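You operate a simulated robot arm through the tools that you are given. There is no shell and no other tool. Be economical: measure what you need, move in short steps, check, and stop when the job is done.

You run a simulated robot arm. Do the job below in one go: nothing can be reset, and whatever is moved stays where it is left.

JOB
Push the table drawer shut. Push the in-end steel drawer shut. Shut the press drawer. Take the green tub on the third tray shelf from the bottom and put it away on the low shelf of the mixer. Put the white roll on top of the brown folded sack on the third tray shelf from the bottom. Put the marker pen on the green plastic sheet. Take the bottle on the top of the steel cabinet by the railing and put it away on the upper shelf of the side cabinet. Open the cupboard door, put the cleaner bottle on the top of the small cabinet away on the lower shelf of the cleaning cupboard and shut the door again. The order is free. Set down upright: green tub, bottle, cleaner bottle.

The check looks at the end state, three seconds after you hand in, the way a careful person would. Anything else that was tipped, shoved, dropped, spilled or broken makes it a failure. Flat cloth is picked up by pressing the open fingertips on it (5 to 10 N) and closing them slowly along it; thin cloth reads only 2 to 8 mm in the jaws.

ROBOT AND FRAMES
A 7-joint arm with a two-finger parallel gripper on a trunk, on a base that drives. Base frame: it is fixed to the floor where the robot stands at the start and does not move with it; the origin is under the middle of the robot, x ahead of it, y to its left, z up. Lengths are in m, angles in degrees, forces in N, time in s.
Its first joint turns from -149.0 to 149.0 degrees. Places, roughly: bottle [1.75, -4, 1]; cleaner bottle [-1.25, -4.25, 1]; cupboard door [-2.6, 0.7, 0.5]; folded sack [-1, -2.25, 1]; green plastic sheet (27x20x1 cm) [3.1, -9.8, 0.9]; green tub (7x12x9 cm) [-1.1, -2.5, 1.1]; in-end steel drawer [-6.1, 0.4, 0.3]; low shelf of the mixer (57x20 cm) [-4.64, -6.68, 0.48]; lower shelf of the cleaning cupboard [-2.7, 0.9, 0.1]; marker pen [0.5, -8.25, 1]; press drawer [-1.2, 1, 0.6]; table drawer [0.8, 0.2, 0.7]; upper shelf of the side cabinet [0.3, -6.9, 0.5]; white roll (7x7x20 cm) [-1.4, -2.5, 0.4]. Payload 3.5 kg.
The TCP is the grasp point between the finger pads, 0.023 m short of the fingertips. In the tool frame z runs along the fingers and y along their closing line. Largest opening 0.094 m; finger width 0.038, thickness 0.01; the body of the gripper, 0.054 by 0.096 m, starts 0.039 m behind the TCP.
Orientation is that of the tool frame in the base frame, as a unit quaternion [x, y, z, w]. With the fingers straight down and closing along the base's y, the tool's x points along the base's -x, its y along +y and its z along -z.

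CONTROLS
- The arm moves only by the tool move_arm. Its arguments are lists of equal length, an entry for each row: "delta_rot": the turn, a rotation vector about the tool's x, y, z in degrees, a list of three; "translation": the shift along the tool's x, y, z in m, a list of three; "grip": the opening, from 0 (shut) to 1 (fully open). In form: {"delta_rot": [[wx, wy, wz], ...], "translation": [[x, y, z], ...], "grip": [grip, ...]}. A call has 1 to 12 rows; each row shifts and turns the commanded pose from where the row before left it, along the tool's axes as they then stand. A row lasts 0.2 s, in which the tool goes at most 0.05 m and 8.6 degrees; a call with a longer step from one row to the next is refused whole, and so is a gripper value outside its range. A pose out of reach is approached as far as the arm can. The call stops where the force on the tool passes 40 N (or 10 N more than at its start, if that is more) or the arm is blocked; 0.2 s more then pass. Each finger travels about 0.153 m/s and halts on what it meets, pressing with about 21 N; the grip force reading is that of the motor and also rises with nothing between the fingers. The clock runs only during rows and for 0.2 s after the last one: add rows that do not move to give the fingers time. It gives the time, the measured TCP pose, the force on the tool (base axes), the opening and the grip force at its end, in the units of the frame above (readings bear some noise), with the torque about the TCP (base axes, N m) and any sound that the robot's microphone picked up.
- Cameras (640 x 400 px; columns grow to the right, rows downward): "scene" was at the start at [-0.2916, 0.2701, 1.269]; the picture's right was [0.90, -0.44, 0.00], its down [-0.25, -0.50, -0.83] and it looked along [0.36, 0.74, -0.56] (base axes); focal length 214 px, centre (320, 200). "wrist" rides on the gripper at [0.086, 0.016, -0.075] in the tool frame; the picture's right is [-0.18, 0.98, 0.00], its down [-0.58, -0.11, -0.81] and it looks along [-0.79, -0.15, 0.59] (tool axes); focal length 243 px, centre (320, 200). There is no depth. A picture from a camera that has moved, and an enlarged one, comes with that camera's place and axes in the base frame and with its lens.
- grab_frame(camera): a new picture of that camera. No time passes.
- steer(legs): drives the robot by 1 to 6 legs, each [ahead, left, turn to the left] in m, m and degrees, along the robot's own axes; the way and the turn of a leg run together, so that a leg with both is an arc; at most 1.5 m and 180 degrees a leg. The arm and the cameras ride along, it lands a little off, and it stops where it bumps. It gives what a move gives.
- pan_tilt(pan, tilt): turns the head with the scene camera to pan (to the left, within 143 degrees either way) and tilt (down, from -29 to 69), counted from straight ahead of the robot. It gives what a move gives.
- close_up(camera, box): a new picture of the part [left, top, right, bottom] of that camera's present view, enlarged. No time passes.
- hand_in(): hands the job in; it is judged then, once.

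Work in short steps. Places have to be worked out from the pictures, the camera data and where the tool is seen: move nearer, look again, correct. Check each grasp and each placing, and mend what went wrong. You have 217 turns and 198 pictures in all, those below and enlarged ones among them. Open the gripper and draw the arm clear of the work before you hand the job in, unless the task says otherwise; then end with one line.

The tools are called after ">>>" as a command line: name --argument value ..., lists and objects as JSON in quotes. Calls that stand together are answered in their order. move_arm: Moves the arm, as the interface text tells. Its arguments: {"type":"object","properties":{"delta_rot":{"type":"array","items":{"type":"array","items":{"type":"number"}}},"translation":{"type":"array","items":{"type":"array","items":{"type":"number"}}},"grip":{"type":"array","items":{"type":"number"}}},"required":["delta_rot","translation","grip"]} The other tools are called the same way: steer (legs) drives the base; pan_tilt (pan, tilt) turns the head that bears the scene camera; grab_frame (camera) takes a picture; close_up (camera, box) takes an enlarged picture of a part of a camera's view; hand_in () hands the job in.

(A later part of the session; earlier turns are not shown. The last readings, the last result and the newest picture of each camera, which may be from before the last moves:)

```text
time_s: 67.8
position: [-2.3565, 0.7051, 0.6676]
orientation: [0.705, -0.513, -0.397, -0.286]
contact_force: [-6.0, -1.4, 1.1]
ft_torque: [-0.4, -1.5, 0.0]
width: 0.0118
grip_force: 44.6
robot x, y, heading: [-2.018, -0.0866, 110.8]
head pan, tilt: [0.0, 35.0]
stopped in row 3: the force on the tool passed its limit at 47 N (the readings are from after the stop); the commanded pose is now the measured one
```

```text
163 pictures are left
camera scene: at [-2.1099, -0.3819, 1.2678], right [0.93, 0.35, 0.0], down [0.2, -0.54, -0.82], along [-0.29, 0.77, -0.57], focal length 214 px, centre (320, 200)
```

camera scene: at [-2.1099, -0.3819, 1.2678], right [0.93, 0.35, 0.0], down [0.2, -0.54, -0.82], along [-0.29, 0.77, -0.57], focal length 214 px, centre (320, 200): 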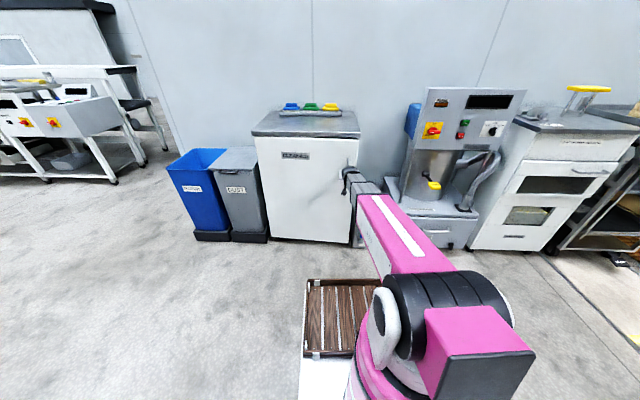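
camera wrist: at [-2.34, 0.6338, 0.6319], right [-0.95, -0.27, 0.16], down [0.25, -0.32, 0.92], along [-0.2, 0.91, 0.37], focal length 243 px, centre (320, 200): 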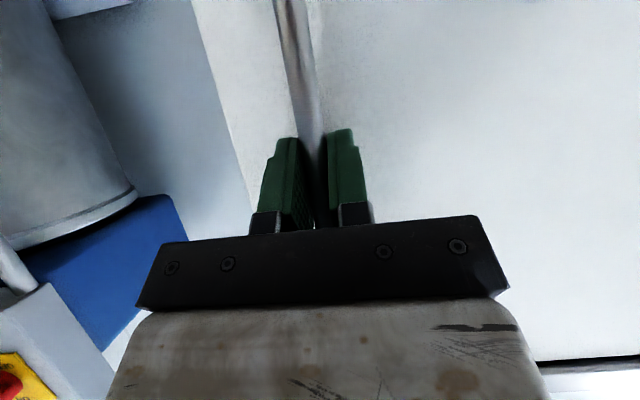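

The tool came back about 4 cm, the door seems to have started. I continue at half speed.

>>> move_arm --delta_rot '[[1.5, 0, 0.87], [1.5, 0, 0.87], [1.5, 0, 0.87], [1.5, 0, 0.87], [1.5, 0, 0.87], [1.5, 0, 0.87], [1.5, 0, 0.87], [1.5, 0, 0.87], [1.5, 0, 0.87], [1.5, 0, 0.87]]' --translation '[[0.0081, 0.0003, -0.014], [0.0081, 0.0003, -0.014], [0.0081, 0.0003, -0.014], [0.0081, 0.0003, -0.014], [0.0081, 0.0003, -0.014], [0.0081, 0.0003, -0.014], [0.0081, 0.0003, -0.014], [0.0081, 0.0003, -0.014], [0.0081, 0.0003, -0.014], [0.0081, 0.0003, -0.014]]' --grip '[0, 0, 0, 0, 0, 0, 0, 0, 0, 0]'

>>> grab_frame --camera "wrist"

>>> grab_frame --camera "scene"

```text
time_s: 68.4
position: [-2.3524, 0.6796, 0.6678]
orientation: [0.693, -0.53, -0.39, -0.296]
contact_force: [-3.4, -1.2, -3.4]
ft_torque: [-0.01, -1.21, 0.08]
width: 0.012
grip_force: 45.0
robot x, y, heading: [-2.0183, -0.0866, 110.6]
head pan, tilt: [0.0, 35.0]
stopped in row 2: the force on the tool passed its limit at 45 N (the readings are from after the stop); the commanded pose is now the measured one
```

```text
162 pictures are left
camera wrist: at [-2.3408, 0.5691, 0.6318], right [-0.97, -0.17, 0.16], down [0.21, -0.34, 0.92], along [-0.1, 0.92, 0.37], focal length 243 px, centre (320, 200)
```

wrist: 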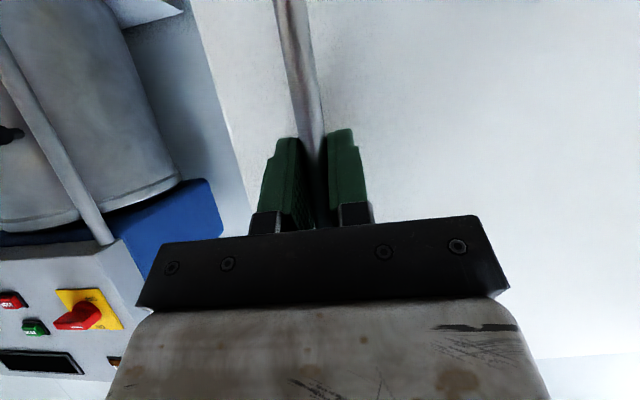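

```text
161 pictures are left
camera scene: at [-2.1102, -0.3819, 1.2679], right [0.93, 0.36, 0.0], down [0.2, -0.54, -0.82], along [-0.29, 0.77, -0.57], focal length 214 px, centre (320, 200)
```

scene: 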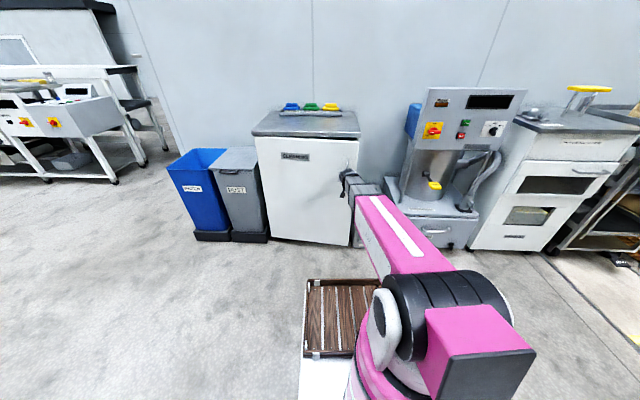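

The door is ~6° open; the force spikes likely come from speed (damping). I go slower.

>>> move_arm --delta_rot '[[0.75, 0, 0.43], [0.75, 0, 0.43], [0.75, 0, 0.43], [0.75, 0, 0.43], [0.75, 0, 0.43], [0.75, 0, 0.43], [0.75, 0, 0.43], [0.75, 0, 0.43], [0.75, 0, 0.43], [0.75, 0, 0.43], [0.75, 0, 0.43], [0.75, 0, 0.43]]' --translation '[[0.004, 0, -0.007], [0.004, 0, -0.007], [0.004, 0, -0.007], [0.004, 0, -0.007], [0.004, 0, -0.007], [0.004, 0, -0.007], [0.004, 0, -0.007], [0.004, 0, -0.007], [0.004, 0, -0.007], [0.004, 0, -0.007], [0.004, 0, -0.007], [0.004, 0, -0.007]]' --grip '[0, 0, 0, 0, 0, 0, 0, 0, 0, 0, 0, 0]'

```text
time_s: 69.2
position: [-2.3498, 0.656, 0.6676]
orientation: [0.682, -0.541, -0.387, -0.304]
contact_force: [-6.2, 0.4, -6.6]
ft_torque: [0.49, -1.21, 0.08]
width: 0.0118
grip_force: 44.9
robot x, y, heading: [-2.0213, -0.0902, 110.7]
head pan, tilt: [0.0, 35.0]
stopped in row 3: the force on the tool passed its limit at 44 N (the readings are from after the stop); the commanded pose is now the measured one
```

It follows but builds up force; I try pure pulling without turning the tool.

>>> move_arm --delta_rot '[[0, 0, 0], [0, 0, 0], [0, 0, 0], [0, 0, 0], [0, 0, 0], [0, 0, 0], [0, 0, 0], [0, 0, 0]]' --translation '[[0.004, 0, -0.007], [0.004, 0, -0.007], [0.004, 0, -0.007], [0.004, 0, -0.007], [0.004, 0, -0.007], [0.004, 0, -0.007], [0.004, 0, -0.007], [0.004, 0, -0.007]]' --grip '[0, 0, 0, 0, 0, 0, 0, 0]'

```text
time_s: 69.9
position: [-2.3481, 0.6423, 0.6687]
orientation: [0.684, -0.54, -0.387, -0.303]
contact_force: [-5.8, -0.6, -8.0]
ft_torque: [0.47, -1.14, 0.06]
width: 0.0116
grip_force: 45.2
robot x, y, heading: [-2.0179, -0.0872, 110.8]
head pan, tilt: [0.0, 35.0]
stopped in row 3: the force on the tool passed its limit at 43 N (the readings are from after the stop); the commanded pose is now the measured one
```

The residual force shows the tool straining to the right of the arc. I shift left a little and pull with a leftward component.

>>> move_arm --delta_rot '[[0, 0, 0], [0, 0, 0], [0.75, 0, 0.43], [0.75, 0, 0.43], [0.75, 0, 0.43], [0.75, 0, 0.43], [0.75, 0, 0.43], [0.75, 0, 0.43], [0.75, 0, 0.43], [0.75, 0, 0.43], [0.75, 0, 0.43], [0.75, 0, 0.43]]' --translation '[[0, 0.003, 0], [0, 0.003, 0], [0.004, 0.001, -0.007], [0.004, 0.001, -0.007], [0.004, 0.001, -0.007], [0.004, 0.001, -0.007], [0.004, 0.001, -0.007], [0.004, 0.001, -0.007], [0.004, 0.001, -0.007], [0.004, 0.001, -0.007], [0.004, 0.001, -0.007], [0.004, 0.001, -0.007]]' --grip '[0, 0, 0, 0, 0, 0, 0, 0, 0, 0, 0, 0]'

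```text
time_s: 70.5
position: [-2.3487, 0.6386, 0.6688]
orientation: [0.682, -0.544, -0.382, -0.304]
contact_force: [2.5, -0.6, -3.0]
ft_torque: [0.37, -0.17, 0.08]
width: 0.0117
grip_force: 45.2
robot x, y, heading: [-2.0195, -0.0862, 110.9]
head pan, tilt: [0.0, 35.0]
stopped in row 3: the force on the tool passed its limit at 42 N (the readings are from after the stop); the commanded pose is now the measured one
```

Lateral strain is gone. I try a slower straight pull along the present tangent.

>>> move_arm --delta_rot '[[0.37, 0, 0.21], [0.37, 0, 0.21], [0.37, 0, 0.21], [0.37, 0, 0.21], [0.37, 0, 0.21], [0.37, 0, 0.21], [0.37, 0, 0.21], [0.37, 0, 0.21], [0.37, 0, 0.21], [0.37, 0, 0.21], [0.37, 0, 0.21], [0.37, 0, 0.21]]' --translation '[[0.002, 0.0004, -0.0035], [0.002, 0.0004, -0.0035], [0.002, 0.0004, -0.0035], [0.002, 0.0004, -0.0035], [0.002, 0.0004, -0.0035], [0.002, 0.0004, -0.0035], [0.002, 0.0004, -0.0035], [0.002, 0.0004, -0.0035], [0.002, 0.0004, -0.0035], [0.002, 0.0004, -0.0035], [0.002, 0.0004, -0.0035], [0.002, 0.0004, -0.0035]]' --grip '[0, 0, 0, 0, 0, 0, 0, 0, 0, 0, 0, 0]'

>>> grab_frame --camera "scene"

>>> grab_frame --camera "wrist"

```text
time_s: 72.0
position: [-2.3475, 0.6151, 0.6678]
orientation: [0.671, -0.559, -0.375, -0.311]
contact_force: [-4.3, -0.1, -9.6]
ft_torque: [0.23, -0.34, 0.1]
width: 0.012
grip_force: 45.2
robot x, y, heading: [-2.0205, -0.0884, 110.8]
head pan, tilt: [0.0, 35.0]
stopped in row 7: the force on the tool passed its limit at 41 N (the readings are from after the stop); the commanded pose is now the measured one
```

```text
160 pictures are left
camera scene: at [-2.1105, -0.3818, 1.2679], right [0.93, 0.36, 0.0], down [0.2, -0.54, -0.82], along [-0.29, 0.77, -0.57], focal length 214 px, centre (320, 200)
```

scene: 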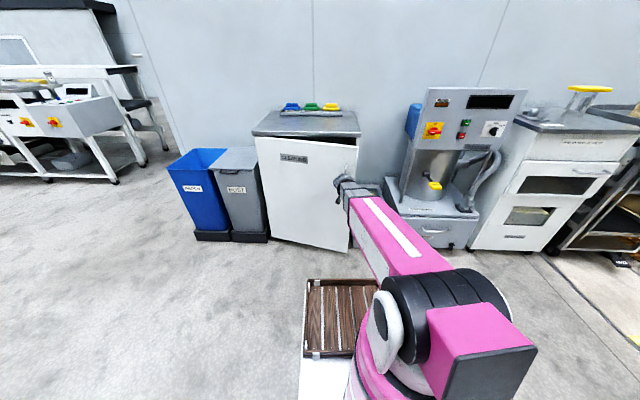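

```text
159 pictures are left
camera wrist: at [-2.3468, 0.5045, 0.6327], right [-0.98, -0.08, 0.16], down [0.18, -0.36, 0.92], along [-0.02, 0.93, 0.37], focal length 243 px, centre (320, 200)
```

wrist: 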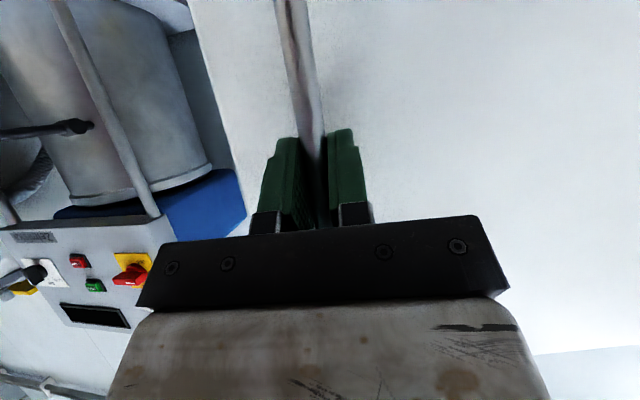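

The door is about 13° open with a 12 cm gap. I try pulling by backing the base a little, the grip held.

>>> steer --legs '[[-0.1, 0.03, 0]]'

>>> grab_frame --camera "scene"

```text
time_s: 73.0
position: [-2.35, 0.5756, 0.6678]
orientation: [0.672, -0.555, -0.379, -0.311]
contact_force: [-2.1, 0.0, -2.3]
ft_torque: [-0.07, -0.13, -0.03]
width: 0.0119
grip_force: 45.0
robot x, y, heading: [-2.0155, -0.1279, 111.2]
head pan, tilt: [0.0, 35.0]
stopped in leg 1: the force on the tool passed its limit at 48 N (the readings are from after the stop); the commanded pose is now the measured one
```

```text
158 pictures are left
camera scene: at [-2.1076, -0.4228, 1.2679], right [0.93, 0.36, 0.0], down [0.21, -0.54, -0.82], along [-0.29, 0.77, -0.57], focal length 214 px, centre (320, 200)
```

scene: 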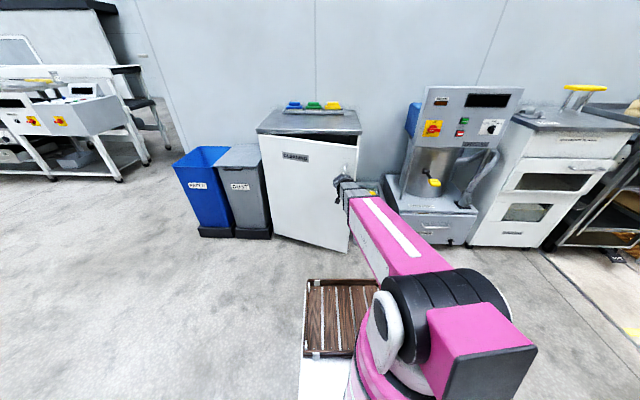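

A circle fit of the tool's track gives radius 0.51 and a present tangent of 84°, so I had been pulling too little to the left. I pull with the corrected direction.

>>> move_arm --delta_rot '[[0.95, 0, 0.55], [0.95, 0, 0.55], [0.95, 0, 0.55], [0.95, 0, 0.55], [0.95, 0, 0.55], [0.95, 0, 0.55], [0.95, 0, 0.55], [0.95, 0, 0.55], [0.95, 0, 0.55], [0.95, 0, 0.55], [0.95, 0, 0.55], [0.95, 0, 0.55]]' --translation '[[0.0048, 0.003, -0.0083], [0.0048, 0.003, -0.0083], [0.0048, 0.003, -0.0083], [0.0048, 0.003, -0.0083], [0.0048, 0.003, -0.0083], [0.0048, 0.003, -0.0083], [0.0048, 0.003, -0.0083], [0.0048, 0.003, -0.0083], [0.0048, 0.003, -0.0083], [0.0048, 0.003, -0.0083], [0.0048, 0.003, -0.0083], [0.0048, 0.003, -0.0083]]' --grip '[0, 0, 0, 0, 0, 0, 0, 0, 0, 0, 0, 0]'

```text
time_s: 74.6
position: [-2.3608, 0.505, 0.669]
orientation: [0.633, -0.602, -0.354, -0.336]
contact_force: [-1.1, 0.5, -5.0]
ft_torque: [0.02, 0.22, 0.1]
width: 0.0116
grip_force: 45.1
robot x, y, heading: [-2.0159, -0.1261, 111.0]
head pan, tilt: [0.0, 35.0]
stopped in row 8: the force on the tool passed its limit at 41 N (the readings are from after the stop); the commanded pose is now the measured one
```

Much better: now ~27° open. I continue likewise.

>>> move_arm --delta_rot '[[0.95, 0, 0.55], [0.95, 0, 0.55], [0.95, 0, 0.55], [0.95, 0, 0.55], [0.95, 0, 0.55], [0.95, 0, 0.55], [0.95, 0, 0.55], [0.95, 0, 0.55], [0.95, 0, 0.55], [0.95, 0, 0.55], [0.95, 0, 0.55], [0.95, 0, 0.55]]' --translation '[[0.0047, 0.0036, -0.0082], [0.0047, 0.0036, -0.0082], [0.0047, 0.0036, -0.0082], [0.0047, 0.0036, -0.0082], [0.0047, 0.0036, -0.0082], [0.0047, 0.0036, -0.0082], [0.0047, 0.0036, -0.0082], [0.0047, 0.0036, -0.0082], [0.0047, 0.0036, -0.0082], [0.0047, 0.0036, -0.0082], [0.0047, 0.0036, -0.0082], [0.0047, 0.0036, -0.0082]]' --grip '[0, 0, 0, 0, 0, 0, 0, 0, 0, 0, 0, 0]'

>>> grab_frame --camera "scene"

```text
time_s: 75.3
position: [-2.3665, 0.4821, 0.668]
orientation: [-0.616, 0.619, 0.343, 0.345]
contact_force: [0.5, -0.4, -5.1]
ft_torque: [0.1, 0.36, 0.12]
width: 0.0119
grip_force: 44.9
robot x, y, heading: [-2.0179, -0.1304, 111.0]
head pan, tilt: [0.0, 35.0]
stopped in row 3: the force on the tool passed its limit at 43 N (the readings are from after the stop); the commanded pose is now the measured one
```

```text
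157 pictures are left
camera scene: at [-2.1073, -0.4229, 1.2679], right [0.93, 0.36, 0.0], down [0.2, -0.54, -0.82], along [-0.29, 0.77, -0.57], focal length 214 px, centre (320, 200)
```

scene: 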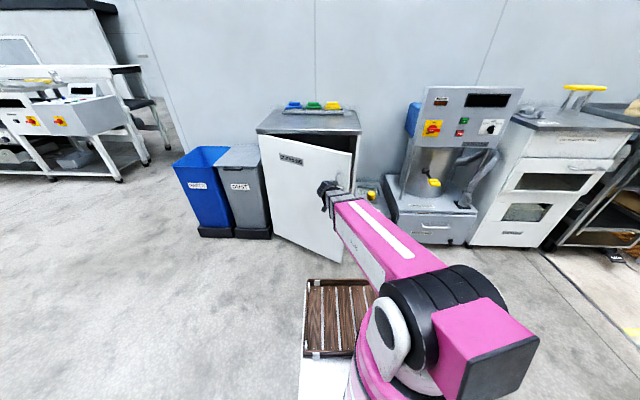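

Door ~30° open. I try once more slower with a touch less leftward share.

>>> move_arm --delta_rot '[[0.57, 0, 0.33], [0.57, 0, 0.33], [0.57, 0, 0.33], [0.57, 0, 0.33], [0.57, 0, 0.33], [0.57, 0, 0.33], [0.57, 0, 0.33], [0.57, 0, 0.33], [0.57, 0, 0.33], [0.57, 0, 0.33], [0.57, 0, 0.33], [0.57, 0, 0.33]]' --translation '[[0.003, 0.0016, -0.0051], [0.003, 0.0016, -0.0051], [0.003, 0.0016, -0.0051], [0.003, 0.0016, -0.0051], [0.003, 0.0016, -0.0051], [0.003, 0.0016, -0.0051], [0.003, 0.0016, -0.0051], [0.003, 0.0016, -0.0051], [0.003, 0.0016, -0.0051], [0.003, 0.0016, -0.0051], [0.003, 0.0016, -0.0051], [0.003, 0.0016, -0.0051]]' --grip '[0, 0, 0, 0, 0, 0, 0, 0, 0, 0, 0, 0]'

```text
time_s: 78.1
position: [-2.3898, 0.4114, 0.67]
orientation: [-0.571, 0.662, 0.316, 0.368]
contact_force: [2.3, -1.2, -5.5]
ft_torque: [1.24, 0.83, -0.04]
width: 0.0119
grip_force: 44.6
robot x, y, heading: [-2.0131, -0.1296, 111.0]
head pan, tilt: [0.0, 35.0]
stopped in row 12: the force on the tool passed its limit at 40 N (the readings are from after the stop); the commanded pose is now the measured one
```

That worked (7 cm). I continue with the same pace.

>>> move_arm --delta_rot '[[0.6, 0, 0.35], [0.6, 0, 0.35], [0.6, 0, 0.35], [0.6, 0, 0.35], [0.6, 0, 0.35], [0.6, 0, 0.35], [0.6, 0, 0.35], [0.6, 0, 0.35], [0.6, 0, 0.35], [0.6, 0, 0.35], [0.6, 0, 0.35], [0.6, 0, 0.35]]' --translation '[[0.003, 0.0015, -0.0051], [0.003, 0.0015, -0.0051], [0.003, 0.0015, -0.0051], [0.003, 0.0015, -0.0051], [0.003, 0.0015, -0.0051], [0.003, 0.0015, -0.0051], [0.003, 0.0015, -0.0051], [0.003, 0.0015, -0.0051], [0.003, 0.0015, -0.0051], [0.003, 0.0015, -0.0051], [0.003, 0.0015, -0.0051], [0.003, 0.0015, -0.0051]]' --grip '[0, 0, 0, 0, 0, 0, 0, 0, 0, 0, 0, 0]'

>>> grab_frame --camera "scene"

```text
time_s: 80.7
position: [-2.4221, 0.345, 0.6702]
orientation: [-0.524, 0.701, 0.286, 0.39]
contact_force: [6.3, -3.7, -35.8]
ft_torque: [0.64, 1.7, 0.04]
width: 0.0119
grip_force: 45.1
robot x, y, heading: [-2.016, -0.1276, 111.0]
head pan, tilt: [0.0, 35.0]
```

```text
156 pictures are left
camera scene: at [-2.1076, -0.4225, 1.2679], right [0.93, 0.36, 0.0], down [0.2, -0.54, -0.82], along [-0.29, 0.77, -0.57], focal length 214 px, centre (320, 200)
```

scene: 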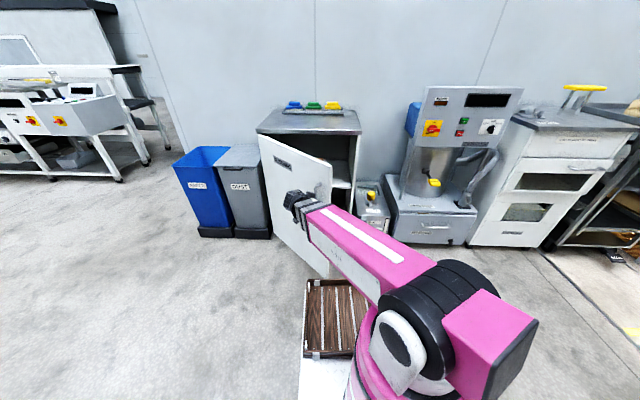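

The force is mainly vertical strain from slight pitch drift. The door is ~47° open, enough to push it from inside; I release the bar and back off.

>>> move_arm --delta_rot '[[0, 0, 0], [0, 0, 0], [0, 0, 0], [0, 0, 0], [0, 0, 0], [0, 0, 0], [0, 0, 0], [0, 0, 0]]' --translation '[[0, 0, 0], [0, 0, 0], [0, 0, 0], [0, 0, 0], [0.01, 0, -0.0173], [0.01, 0, -0.0173], [0.01, 0, -0.0173], [0.01, 0, -0.0173]]' --grip '[1, 1, 1, 1, 1, 1, 1, 1]'

>>> steer --legs '[[-0.2, 0, 0]]'

>>> grab_frame --camera "scene"

>>> grab_frame --camera "wrist"

```text
time_s: 82.5
position: [-2.4459, 0.2685, 0.6738]
orientation: [-0.523, 0.7, 0.287, 0.392]
contact_force: [-0.3, -0.4, 0.4]
ft_torque: [-0.02, 0.0, 0.0]
width: 0.0938
grip_force: 0.0
robot x, y, heading: [-2.0152, -0.1264, 110.7]
head pan, tilt: [0.0, 35.0]
```

```text
time_s: 84.1
position: [-2.3748, 0.0791, 0.6724]
orientation: [-0.527, 0.698, 0.289, 0.39]
contact_force: [0.8, 0.3, -0.2]
ft_torque: [0.03, 0.01, 0.02]
width: 0.0941
grip_force: 0.1
robot x, y, heading: [-1.9435, -0.318, 111.1]
head pan, tilt: [0.0, 35.0]
```

```text
155 pictures are left
camera scene: at [-2.0335, -0.6117, 1.2678], right [0.93, 0.36, 0.0], down [0.21, -0.53, -0.82], along [-0.3, 0.76, -0.57], focal length 214 px, centre (320, 200)
```

scene: 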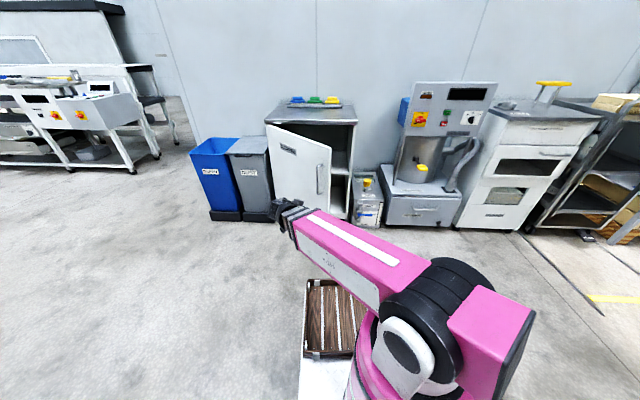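

```text
154 pictures are left
camera wrist: at [-2.4225, -0.0213, 0.6384], right [-0.92, 0.37, 0.15], down [-0.01, -0.39, 0.92], along [0.4, 0.84, 0.36], focal length 243 px, centre (320, 200)
```

wrist: 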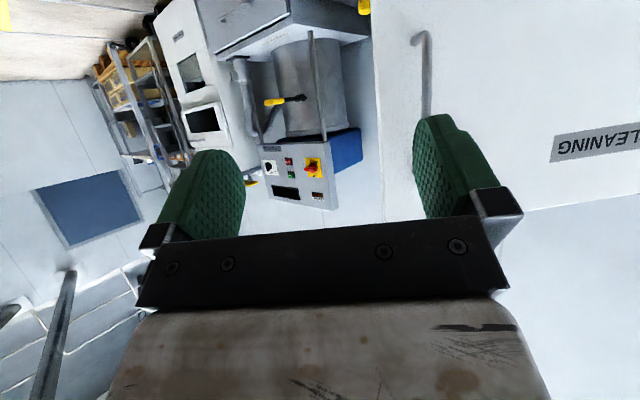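

The door stays put. I close the fingers, turn the tool back toward heading 114°, shift right past the door edge, then forward into the gap.

>>> move_arm --delta_rot '[[-6.93, 0, -4], [-6.93, 0, -4], [-6.93, 0, -4], [-6.93, 0, -4], [-6.93, 0, -4], [0, 0, 0], [0, 0, 0], [0, 0, 0], [0, 0, 0], [0, 0, 0], [0, 0, 0]]' --translation '[[0, 0, 0], [0, 0, 0], [0, 0, 0], [0, 0, 0], [0, 0, 0], [0, -0.045, 0], [0, -0.045, 0], [0, -0.045, 0], [0, -0.045, 0], [0, -0.045, 0], [0, -0.045, 0]]' --grip '[0, 0, 0, 0, 0, 0, 0, 0, 0, 0, 0]'

>>> grab_frame --camera "scene"

>>> grab_frame --camera "wrist"

```text
time_s: 86.5
position: [-2.1746, 0.2396, 0.6457]
orientation: [0.729, -0.481, -0.411, -0.261]
contact_force: [0.7, -0.1, -0.8]
ft_torque: [0.02, -0.01, -0.03]
width: 0.0
grip_force: 21.2
out of reach, approached as far as the arm can: row 4, 5, 6, 7, 8, 9, 10
robot x, y, heading: [-1.9479, -0.3191, 110.9]
head pan, tilt: [0.0, 35.0]
```

```text
153 pictures are left
camera scene: at [-2.0334, -0.6117, 1.2678], right [0.93, 0.36, 0.0], down [0.21, -0.53, -0.82], along [-0.3, 0.76, -0.57], focal length 214 px, centre (320, 200)
```

scene: 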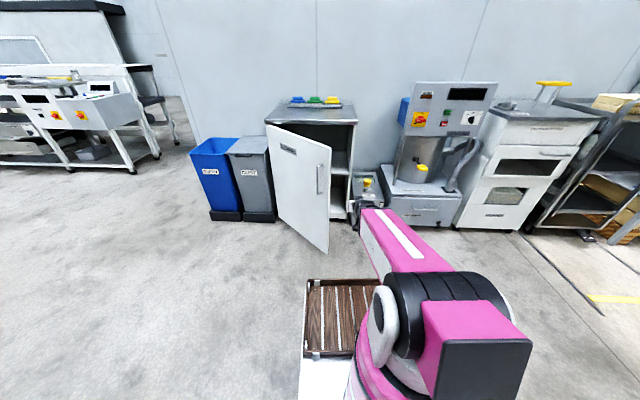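

```text
152 pictures are left
camera wrist: at [-2.1476, 0.1322, 0.612], right [-0.94, -0.3, 0.17], down [0.27, -0.3, 0.92], along [-0.23, 0.9, 0.36], focal length 243 px, centre (320, 200)
```

wrist: 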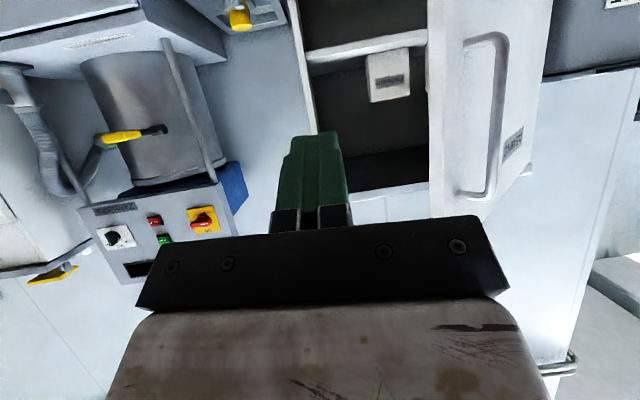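

The door edge is 0.18 m ahead and 0.10 m left of the tool. I go forward 0.28 m into the gap, then begin to push left.

>>> move_arm --delta_rot '[[0, 0, 0], [0, 0, 0], [0, 0, 0], [0, 0, 0], [0, 0, 0], [0, 0, 0], [0, 0, 0], [0, 0, 0], [0, 0, 0], [0, 0, 0]]' --translation '[[-0.02, 0, 0.0346], [-0.02, 0, 0.0346], [-0.02, 0, 0.0346], [-0.02, 0, 0.0346], [-0.02, 0, 0.0346], [-0.02, 0, 0.0346], [-0.02, 0, 0.0346], [0, 0.03, 0], [0, 0.03, 0], [0, 0.03, 0]]' --grip '[0, 0, 0, 0, 0, 0, 0, 0, 0, 0]'

>>> grab_frame --camera "scene"

```text
time_s: 88.7
position: [-2.3702, 0.4608, 0.6373]
orientation: [0.729, -0.48, -0.412, -0.261]
contact_force: [0.3, -0.1, -1.0]
ft_torque: [0.01, -0.02, 0.01]
width: 0.0002
grip_force: 20.4
robot x, y, heading: [-1.9415, -0.317, 111.1]
head pan, tilt: [0.0, 35.0]
```

```text
151 pictures are left
camera scene: at [-2.0336, -0.6116, 1.2678], right [0.93, 0.36, 0.0], down [0.21, -0.54, -0.82], along [-0.3, 0.76, -0.57], focal length 214 px, centre (320, 200)
```

scene: 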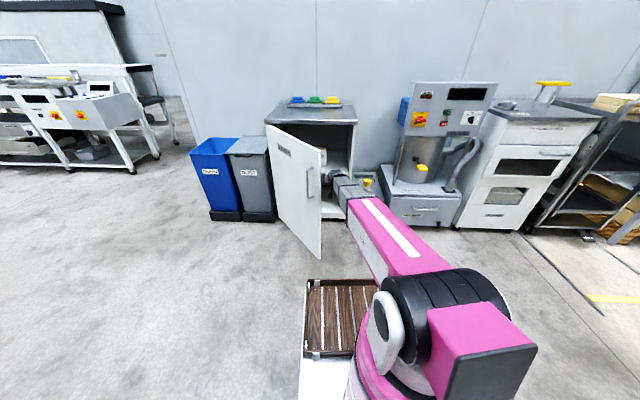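

The door moves freely now. I sweep left and slightly back to swing it toward 90°.

>>> move_arm --delta_rot '[[0, 0, 0], [0, 0, 0], [0, 0, 0], [0, 0, 0], [0, 0, 0], [0, 0, 0], [0, 0, 0], [0, 0, 0], [0, 0, 0], [0, 0, 0], [0, 0, 0]]' --translation '[[0.0046, 0.038, -0.0079], [0.0046, 0.038, -0.0079], [0.0046, 0.038, -0.0079], [0.0046, 0.038, -0.0079], [0.0046, 0.038, -0.0079], [0.0046, 0.038, -0.0079], [0.0046, 0.038, -0.0079], [0.0046, 0.038, -0.0079], [0.0046, 0.038, -0.0079], [0.0046, 0.038, -0.0079], [0.0046, 0.038, -0.0079]]' --grip '[0, 0, 0, 0, 0, 0, 0, 0, 0, 0, 0]'

>>> grab_frame --camera "scene"

```text
time_s: 91.1
position: [-2.7134, 0.1987, 0.6473]
orientation: [0.728, -0.482, -0.411, -0.262]
contact_force: [0.4, -0.3, 0.2]
ft_torque: [0.01, 0.02, 0.0]
width: 0.0
grip_force: 20.9
robot x, y, heading: [-1.9414, -0.3191, 111.1]
head pan, tilt: [0.0, 35.0]
```

```text
150 pictures are left
camera scene: at [-2.0337, -0.6117, 1.2678], right [0.93, 0.36, 0.0], down [0.21, -0.54, -0.82], along [-0.3, 0.76, -0.57], focal length 214 px, centre (320, 200)
```

scene: 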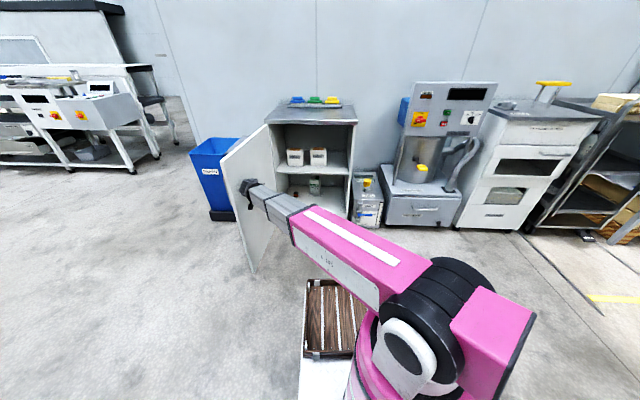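

The door is open ~95°. I zoom in on the cupboard interior.

>>> close_up --camera "scene" --box '[250, 90, 370, 230]'

```text
2.86 times, centred on (310, 160) of scene
camera zoom: at [-2.0337, -0.6117, 1.2678], right [0.93, 0.36, 0.0], down [0.21, -0.54, -0.82], along [-0.3, 0.76, -0.57], focal length 613 px, centre (349, 314)
```

zoom: 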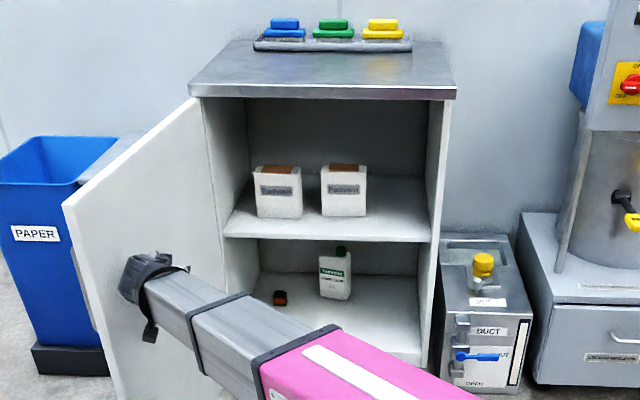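

Free spots remain on the lower shelf front. I bring the arm back in front of the robot, back off, and turn toward the tray shelf near (-1, -2.3).

>>> move_arm --delta_rot '[[0, 0, 0], [0, 0, 0], [0, 0, 0], [0, 0, 0], [0, 0, 0], [0, 0, 0], [0, 0, 0], [0, 0, 0], [0, 0, 0], [0, 0, 0], [0, 0, 0], [0, 0, 0]]' --translation '[[-0.008, -0.044, -0.004], [-0.008, -0.044, -0.004], [-0.008, -0.044, -0.004], [-0.008, -0.044, -0.004], [-0.008, -0.044, -0.004], [-0.008, -0.044, -0.004], [-0.008, -0.044, -0.004], [-0.008, -0.044, -0.004], [-0.008, -0.044, -0.004], [-0.008, -0.044, -0.004], [-0.008, -0.044, -0.004], [-0.008, -0.044, -0.004]]' --grip '[0, 0, 0, 0, 0, 0, 0, 0, 0, 0, 0, 0]'

>>> steer --legs '[[-0.4, -0.3, 0], [0, 0, 160]]'

>>> grab_frame --camera "scene"

```text
time_s: 93.7
position: [-2.2311, 0.4215, 0.7456]
orientation: [0.73, -0.481, -0.411, -0.26]
contact_force: [0.2, 0.3, -0.8]
ft_torque: [-0.02, -0.02, 0.01]
width: 0.0
grip_force: 20.9
robot x, y, heading: [-1.9452, -0.3197, 111.3]
head pan, tilt: [0.0, 35.0]
```

```text
time_s: 103.4
position: [-1.4534, -1.375, 0.745]
orientation: [0.579, 0.653, -0.316, 0.371]
contact_force: [0.4, -0.2, -0.6]
ft_torque: [0.01, -0.02, 0.03]
width: 0.0
grip_force: 21.4
robot x, y, heading: [-1.5226, -0.5819, -85.4]
head pan, tilt: [0.0, 35.0]
```

```text
148 pictures are left
camera scene: at [-1.3542, -0.3271, 1.2678], right [-1.0, -0.08, 0.0], down [-0.05, 0.57, -0.82], along [0.07, -0.82, -0.57], focal length 214 px, centre (320, 200)
```

scene: 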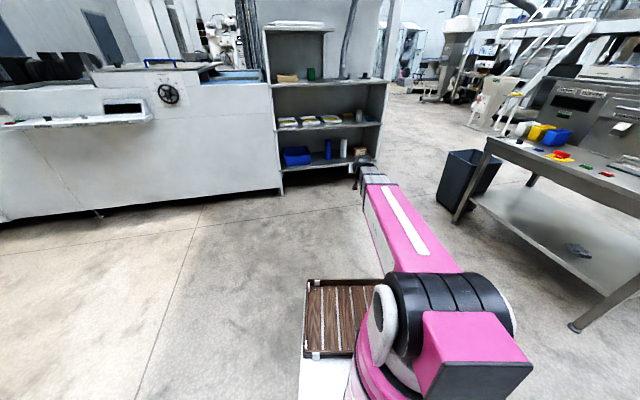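

The tray shelf is ahead. I zoom in on it.

>>> close_up --camera "scene" --box '[255, 10, 405, 200]'

```text
2.11 times, centred on (330, 105) of scene
camera zoom: at [-1.3542, -0.3271, 1.2678], right [-1.0, -0.08, 0.0], down [-0.05, 0.57, -0.82], along [0.07, -0.82, -0.57], focal length 452 px, centre (299, 400)
```

zoom: 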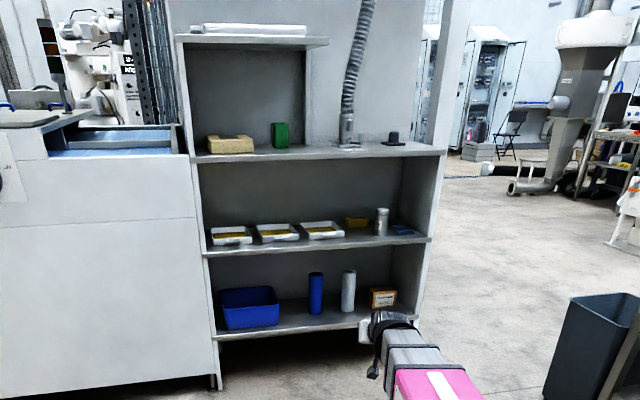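

Shelf geometry: front line from (-0.8,-2.15) to (-1.78,-2.45), normal heading about -73°; boards near z 0.30, 0.71, 1.04, 1.39. The white roll stands on the bottom shelf near (-1.43,-2.56). I drive closer, square to it.

>>> steer --legs '[[0.7, -0.29, 0], [0, 0, 12.3]]'

>>> pan_tilt --pan 0 --tilt 25

>>> grab_frame --camera "scene"

>>> grab_frame --camera "wrist"

```text
time_s: 108.3
position: [-1.5097, -2.0703, 0.7464]
orientation: [0.504, 0.713, -0.275, 0.403]
contact_force: [-0.3, -0.1, 0.0]
ft_torque: [0.03, -0.01, -0.01]
width: 0.0
grip_force: 21.2
robot x, y, heading: [-1.7478, -1.3134, -72.7]
head pan, tilt: [0.0, 35.0]
```

```text
time_s: 109.0
position: [-1.5092, -2.0703, 0.7452]
orientation: [0.505, 0.712, -0.276, 0.403]
contact_force: [0.4, -0.5, -0.3]
ft_torque: [-0.01, -0.01, 0.0]
width: 0.0
grip_force: 21.4
robot x, y, heading: [-1.7543, -1.31, -72.4]
head pan, tilt: [0.0, 25.0]
```

```text
146 pictures are left
camera scene: at [-1.6384, -1.028, 1.2836], right [-0.95, -0.3, 0.0], down [-0.13, 0.4, -0.91], along [0.27, -0.86, -0.42], focal length 214 px, centre (320, 200)
```

scene: 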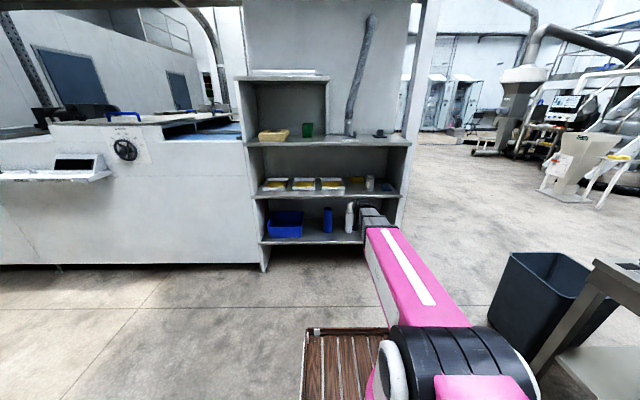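

```text
145 pictures are left
camera wrist: at [-1.5324, -1.9617, 0.7116], right [0.95, 0.24, 0.17], down [-0.24, 0.32, 0.92], along [0.17, -0.92, 0.36], focal length 243 px, centre (320, 200)
```

wrist: 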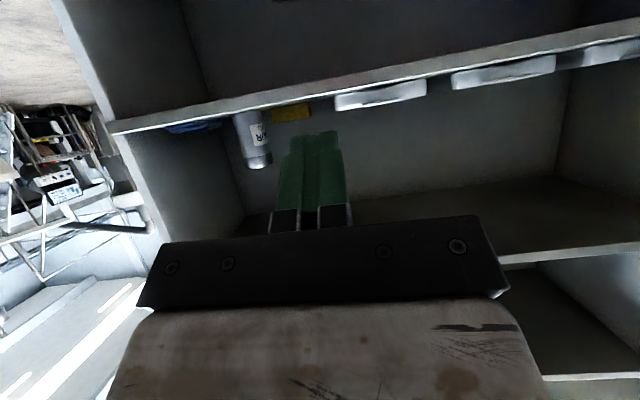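

Square to the shelf. I zoom in for measuring.

>>> close_up --camera "scene" --box '[230, 60, 430, 270]'

```text
1.90 times, centred on (330, 165) of scene
camera zoom: at [-1.6384, -1.028, 1.2836], right [-0.95, -0.3, 0.0], down [-0.13, 0.4, -0.91], along [0.27, -0.86, -0.42], focal length 408 px, centre (301, 267)
```

zoom: 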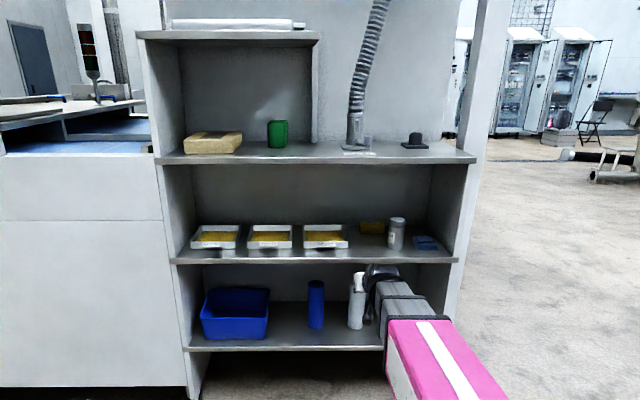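

The white object may not be the roll (it has a nozzle-like top). I raise the arm out of the way and zoom more.

>>> move_arm --delta_rot '[[0, 0, 0], [0, 0, 0], [0, 0, 0], [0, 0, 0], [0, 0, 0], [0, 0, 0]]' --translation '[[0, -0.045, 0], [0, -0.045, 0], [0, -0.045, 0], [0, -0.045, 0], [0, -0.045, 0], [0, -0.045, 0]]' --grip '[0, 0, 0, 0, 0, 0]'

>>> close_up --camera "scene" --box '[310, 170, 410, 250]'

>>> close_up --camera "scene" --box '[240, 60, 420, 160]'

```text
time_s: 110.4
position: [-1.7642, -2.1632, 0.7423]
orientation: [0.504, 0.713, -0.274, 0.403]
contact_force: [-0.1, 0.3, 0.0]
ft_torque: [0.01, 0.02, -0.02]
width: 0.0
grip_force: 21.0
robot x, y, heading: [-1.7476, -1.3114, -72.3]
head pan, tilt: [0.0, 25.0]
```

```text
5.00 times, centred on (360, 210) of scene
camera zoom: at [-1.6385, -1.028, 1.2836], right [-0.95, -0.3, 0.0], down [-0.13, 0.4, -0.91], along [0.27, -0.86, -0.42], focal length 1072 px, centre (120, 150)
```

zoom: 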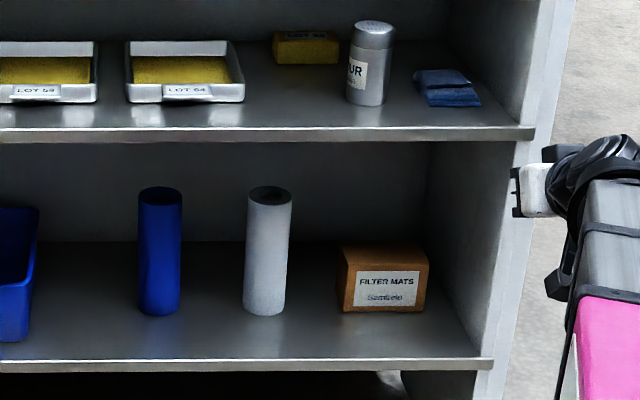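

```text
3.56 times, centred on (330, 110) of scene
camera zoom: at [-1.6385, -1.028, 1.2836], right [-0.95, -0.3, 0.0], down [-0.13, 0.4, -0.91], along [0.27, -0.86, -0.42], focal length 763 px, centre (284, 520)
```

zoom: 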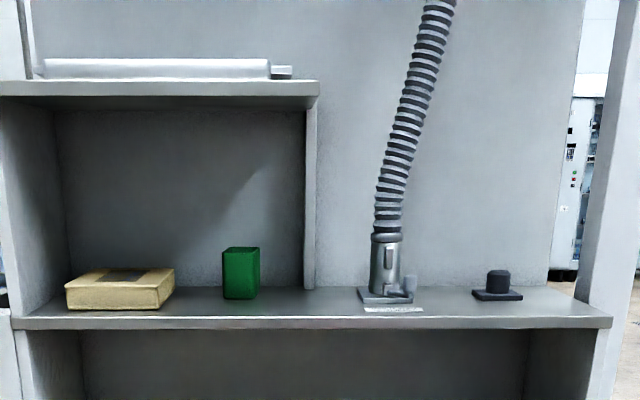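

The roll stands at about (-1.41, -2.49), base z 0.33, top 0.53; the sack's middle is near (-0.89,-2.37), top z 1.09; the tub near lateral 0.28, depth 1.33. I bring the tool to roll height, pitched 75°, opened.

>>> move_arm --delta_rot '[[0, 0, 0], [0, 0, 0], [0, 0, 0], [0, 0, 0], [0, 0, 0], [0, 0, 0], [0, 0, 0], [0, 0, 0], [0, 0, 0], [0, 0, 0], [0, -7.5, 0], [0, -7.5, 0]]' --translation '[[0.034, 0.0238, 0.0015], [0.034, 0.0238, 0.0015], [0.034, 0.0238, 0.0015], [0.034, 0.0238, 0.0015], [0.034, 0.0238, 0.0015], [0.034, 0.0238, 0.0015], [0.034, 0.0238, 0.0015], [0.034, 0.0238, 0.0015], [0.034, 0.0238, 0.0015], [0.034, 0.0238, 0.0015], [0, 0, 0], [0, 0, 0]]' --grip '[0, 0, 0, 0, 0, 0, 0, 0, 1, 1, 1, 1]'

>>> grab_frame --camera "scene"

>>> grab_frame --camera "wrist"

```text
time_s: 113.0
position: [-1.5911, -1.9207, 0.448]
orientation: [0.464, 0.654, -0.338, 0.493]
contact_force: [0.5, 0.2, -0.7]
ft_torque: [0.0, 0.03, -0.03]
width: 0.0938
grip_force: 0.1
robot x, y, heading: [-1.746, -1.311, -72.8]
head pan, tilt: [0.0, 25.0]
```

```text
141 pictures are left
camera scene: at [-1.6384, -1.028, 1.2836], right [-0.95, -0.3, 0.0], down [-0.13, 0.4, -0.91], along [0.27, -0.86, -0.42], focal length 214 px, centre (320, 200)
```

scene: 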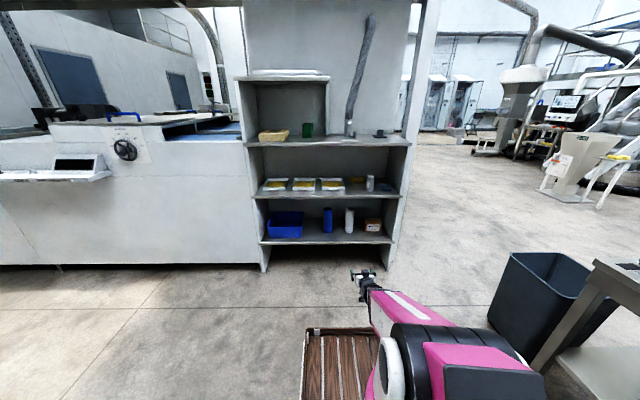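

```text
140 pictures are left
camera wrist: at [-1.6094, -1.8261, 0.3869], right [0.94, 0.28, 0.19], down [-0.32, 0.53, 0.79], along [0.12, -0.8, 0.59], focal length 243 px, centre (320, 200)
```

wrist: 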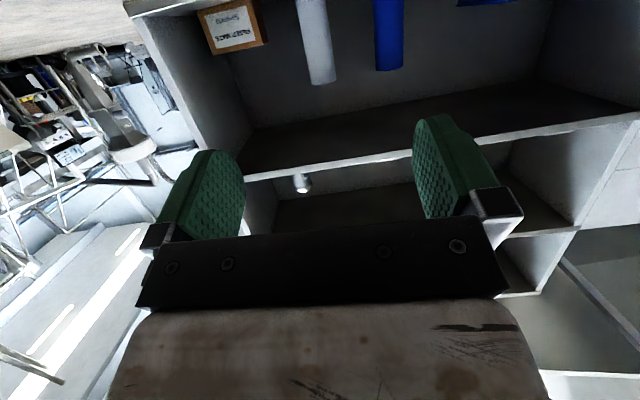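

Tool ready. I drive 0.35 m forward so the roll is within arm reach, then check alignment.

>>> steer --legs '[[0.34, 0, 0]]'

>>> grab_frame --camera "wrist"

>>> grab_frame --camera "scene"

```text
time_s: 115.2
position: [-1.4869, -2.2461, 0.4487]
orientation: [0.465, 0.654, -0.338, 0.492]
contact_force: [0.0, 0.0, 0.4]
ft_torque: [0.03, -0.03, 0.02]
width: 0.0938
grip_force: 0.1
robot x, y, heading: [-1.6442, -1.6366, -72.5]
head pan, tilt: [0.0, 25.0]
```

```text
139 pictures are left
camera wrist: at [-1.5062, -2.1498, 0.3873], right [0.94, 0.29, 0.19], down [-0.32, 0.53, 0.79], along [0.12, -0.8, 0.59], focal length 243 px, centre (320, 200)
```

wrist: 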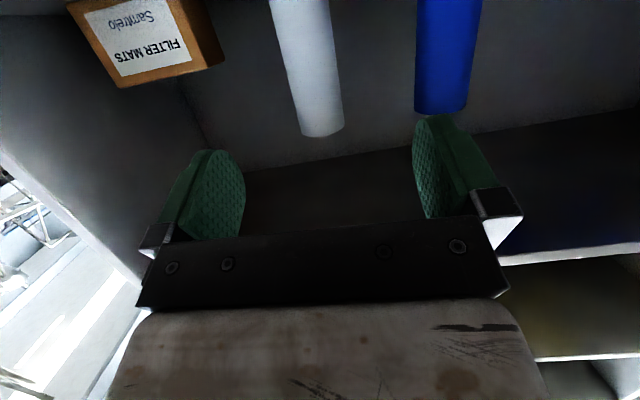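

```text
138 pictures are left
camera scene: at [-1.5372, -1.3517, 1.2836], right [-0.95, -0.3, 0.0], down [-0.13, 0.4, -0.91], along [0.27, -0.86, -0.42], focal length 214 px, centre (320, 200)
```

scene: 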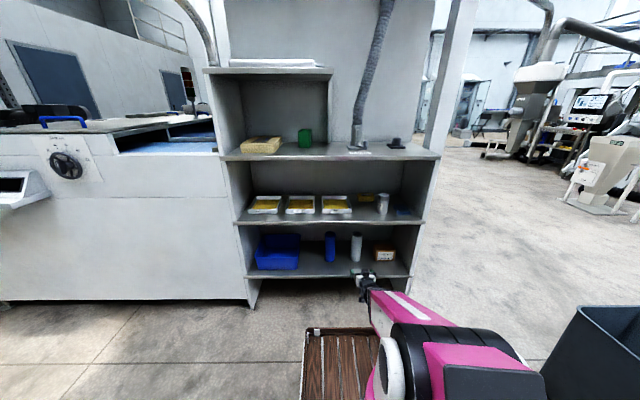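

I zoom the scene for a sharper fix on the roll.

>>> close_up --camera "scene" --box '[320, 220, 400, 290]'

```text
5.71 times, centred on (360, 255) of scene
camera zoom: at [-1.5372, -1.3517, 1.2836], right [-0.95, -0.3, 0.0], down [-0.13, 0.4, -0.91], along [0.27, -0.86, -0.42], focal length 1226 px, centre (91, -114)
```

zoom: 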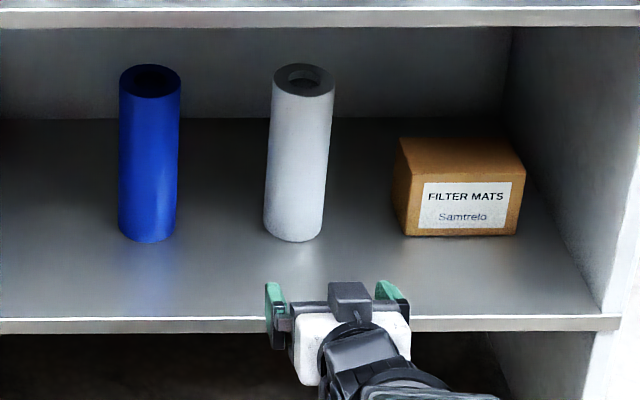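

Roll is 0.254 m ahead of the TCP, 1 cm right. I advance 0.244 m around it.

>>> move_arm --delta_rot '[[0, 0, 0], [0, 0, 0], [0, 0, 0], [0, 0, 0], [0, 0, 0], [0, 0, 0], [0, 0, 0]]' --translation '[[-0.009, -0.0025, 0.0337], [-0.009, -0.0025, 0.0337], [-0.009, -0.0025, 0.0337], [-0.009, -0.0025, 0.0337], [-0.009, -0.0025, 0.0337], [-0.009, -0.0025, 0.0337], [-0.009, -0.0025, 0.0337]]' --grip '[1, 1, 1, 1, 1, 1, 1]'

>>> close_up --camera "scene" --box '[320, 220, 400, 290]'

>>> grab_frame --camera "wrist"

```text
time_s: 116.8
position: [-1.4214, -2.4811, 0.4421]
orientation: [0.464, 0.655, -0.337, 0.492]
contact_force: [-0.2, -0.8, 0.4]
ft_torque: [0.01, -0.02, 0.01]
width: 0.094
grip_force: 0.0
robot x, y, heading: [-1.6438, -1.6383, -72.2]
head pan, tilt: [0.0, 25.0]
```

```text
5.71 times, centred on (360, 255) of scene
camera zoom: at [-1.5372, -1.3517, 1.2836], right [-0.95, -0.3, 0.0], down [-0.13, 0.4, -0.91], along [0.27, -0.86, -0.42], focal length 1226 px, centre (91, -114)
```

zoom: 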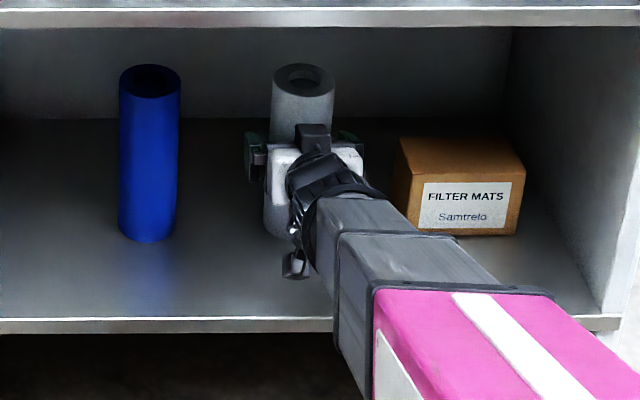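

```text
135 pictures are left
camera wrist: at [-1.4406, -2.385, 0.3796], right [0.94, 0.29, 0.19], down [-0.32, 0.53, 0.79], along [0.12, -0.8, 0.59], focal length 243 px, centre (320, 200)
```

wrist: 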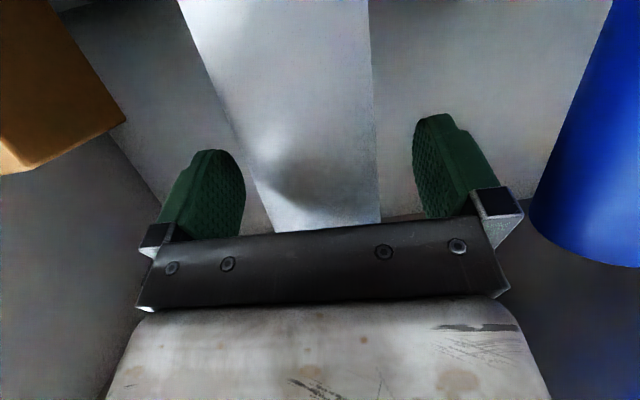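

Roll between fingers, offset ~8 mm. I centre and close.

>>> move_arm --delta_rot '[[0, 0, 0], [0, 0, 0], [0, 0, 0], [0, 0, 0], [0, 0, 0]]' --translation '[[0, -0.008, 0], [0, 0, 0], [0, 0, 0], [0, 0, 0], [0, 0, 0]]' --grip '[1, 0.5, 0.5, 0, 0]'

>>> grab_frame --camera "wrist"

```text
time_s: 118.0
position: [-1.4291, -2.4839, 0.4422]
orientation: [0.463, 0.655, -0.336, 0.493]
contact_force: [4.2, -0.1, 5.3]
ft_torque: [-0.24, -0.35, 0.12]
width: 0.0676
grip_force: 20.8
robot x, y, heading: [-1.6486, -1.6372, -72.7]
head pan, tilt: [0.0, 25.0]
```

```text
134 pictures are left
camera wrist: at [-1.4473, -2.3872, 0.3801], right [0.94, 0.29, 0.19], down [-0.32, 0.53, 0.79], along [0.12, -0.8, 0.59], focal length 243 px, centre (320, 200)
```

wrist: 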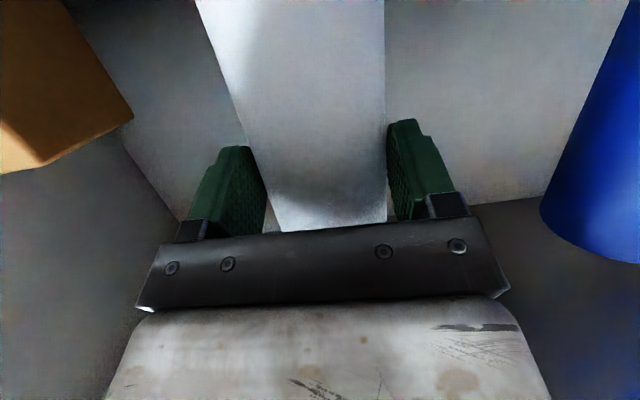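

Grasped (68 mm). I lift 4 cm and pull straight out.

>>> move_arm --delta_rot '[[0, 0, 0], [0, 0, 0], [0, 0, 0], [0, 0, 0], [0, 0, 0], [0, 0, 0], [0, 0, 0], [0, 0, 0]]' --translation '[[-0.0193, 0, -0.0052], [-0.0193, 0, -0.0052], [0.0109, 0, -0.0406], [0.0109, 0, -0.0406], [0.0109, 0, -0.0406], [0.0109, 0, -0.0406], [0.0109, 0, -0.0406], [0.0109, 0, -0.0406]]' --grip '[0, 0, 0, 0, 0, 0, 0, 0]'

>>> grab_frame --camera "scene"

```text
time_s: 119.8
position: [-1.514, -2.2485, 0.4884]
orientation: [0.464, 0.655, -0.337, 0.492]
contact_force: [-0.6, -0.2, -5.9]
ft_torque: [0.11, 0.08, 0.0]
width: 0.0673
grip_force: 20.8
robot x, y, heading: [-1.6465, -1.6359, -72.6]
head pan, tilt: [0.0, 25.0]
```

```text
133 pictures are left
camera scene: at [-1.5371, -1.3518, 1.2836], right [-0.95, -0.3, 0.0], down [-0.13, 0.4, -0.91], along [0.27, -0.86, -0.42], focal length 214 px, centre (320, 200)
```

scene: 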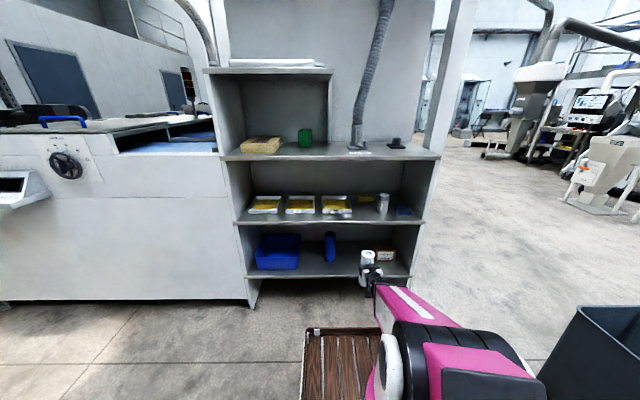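

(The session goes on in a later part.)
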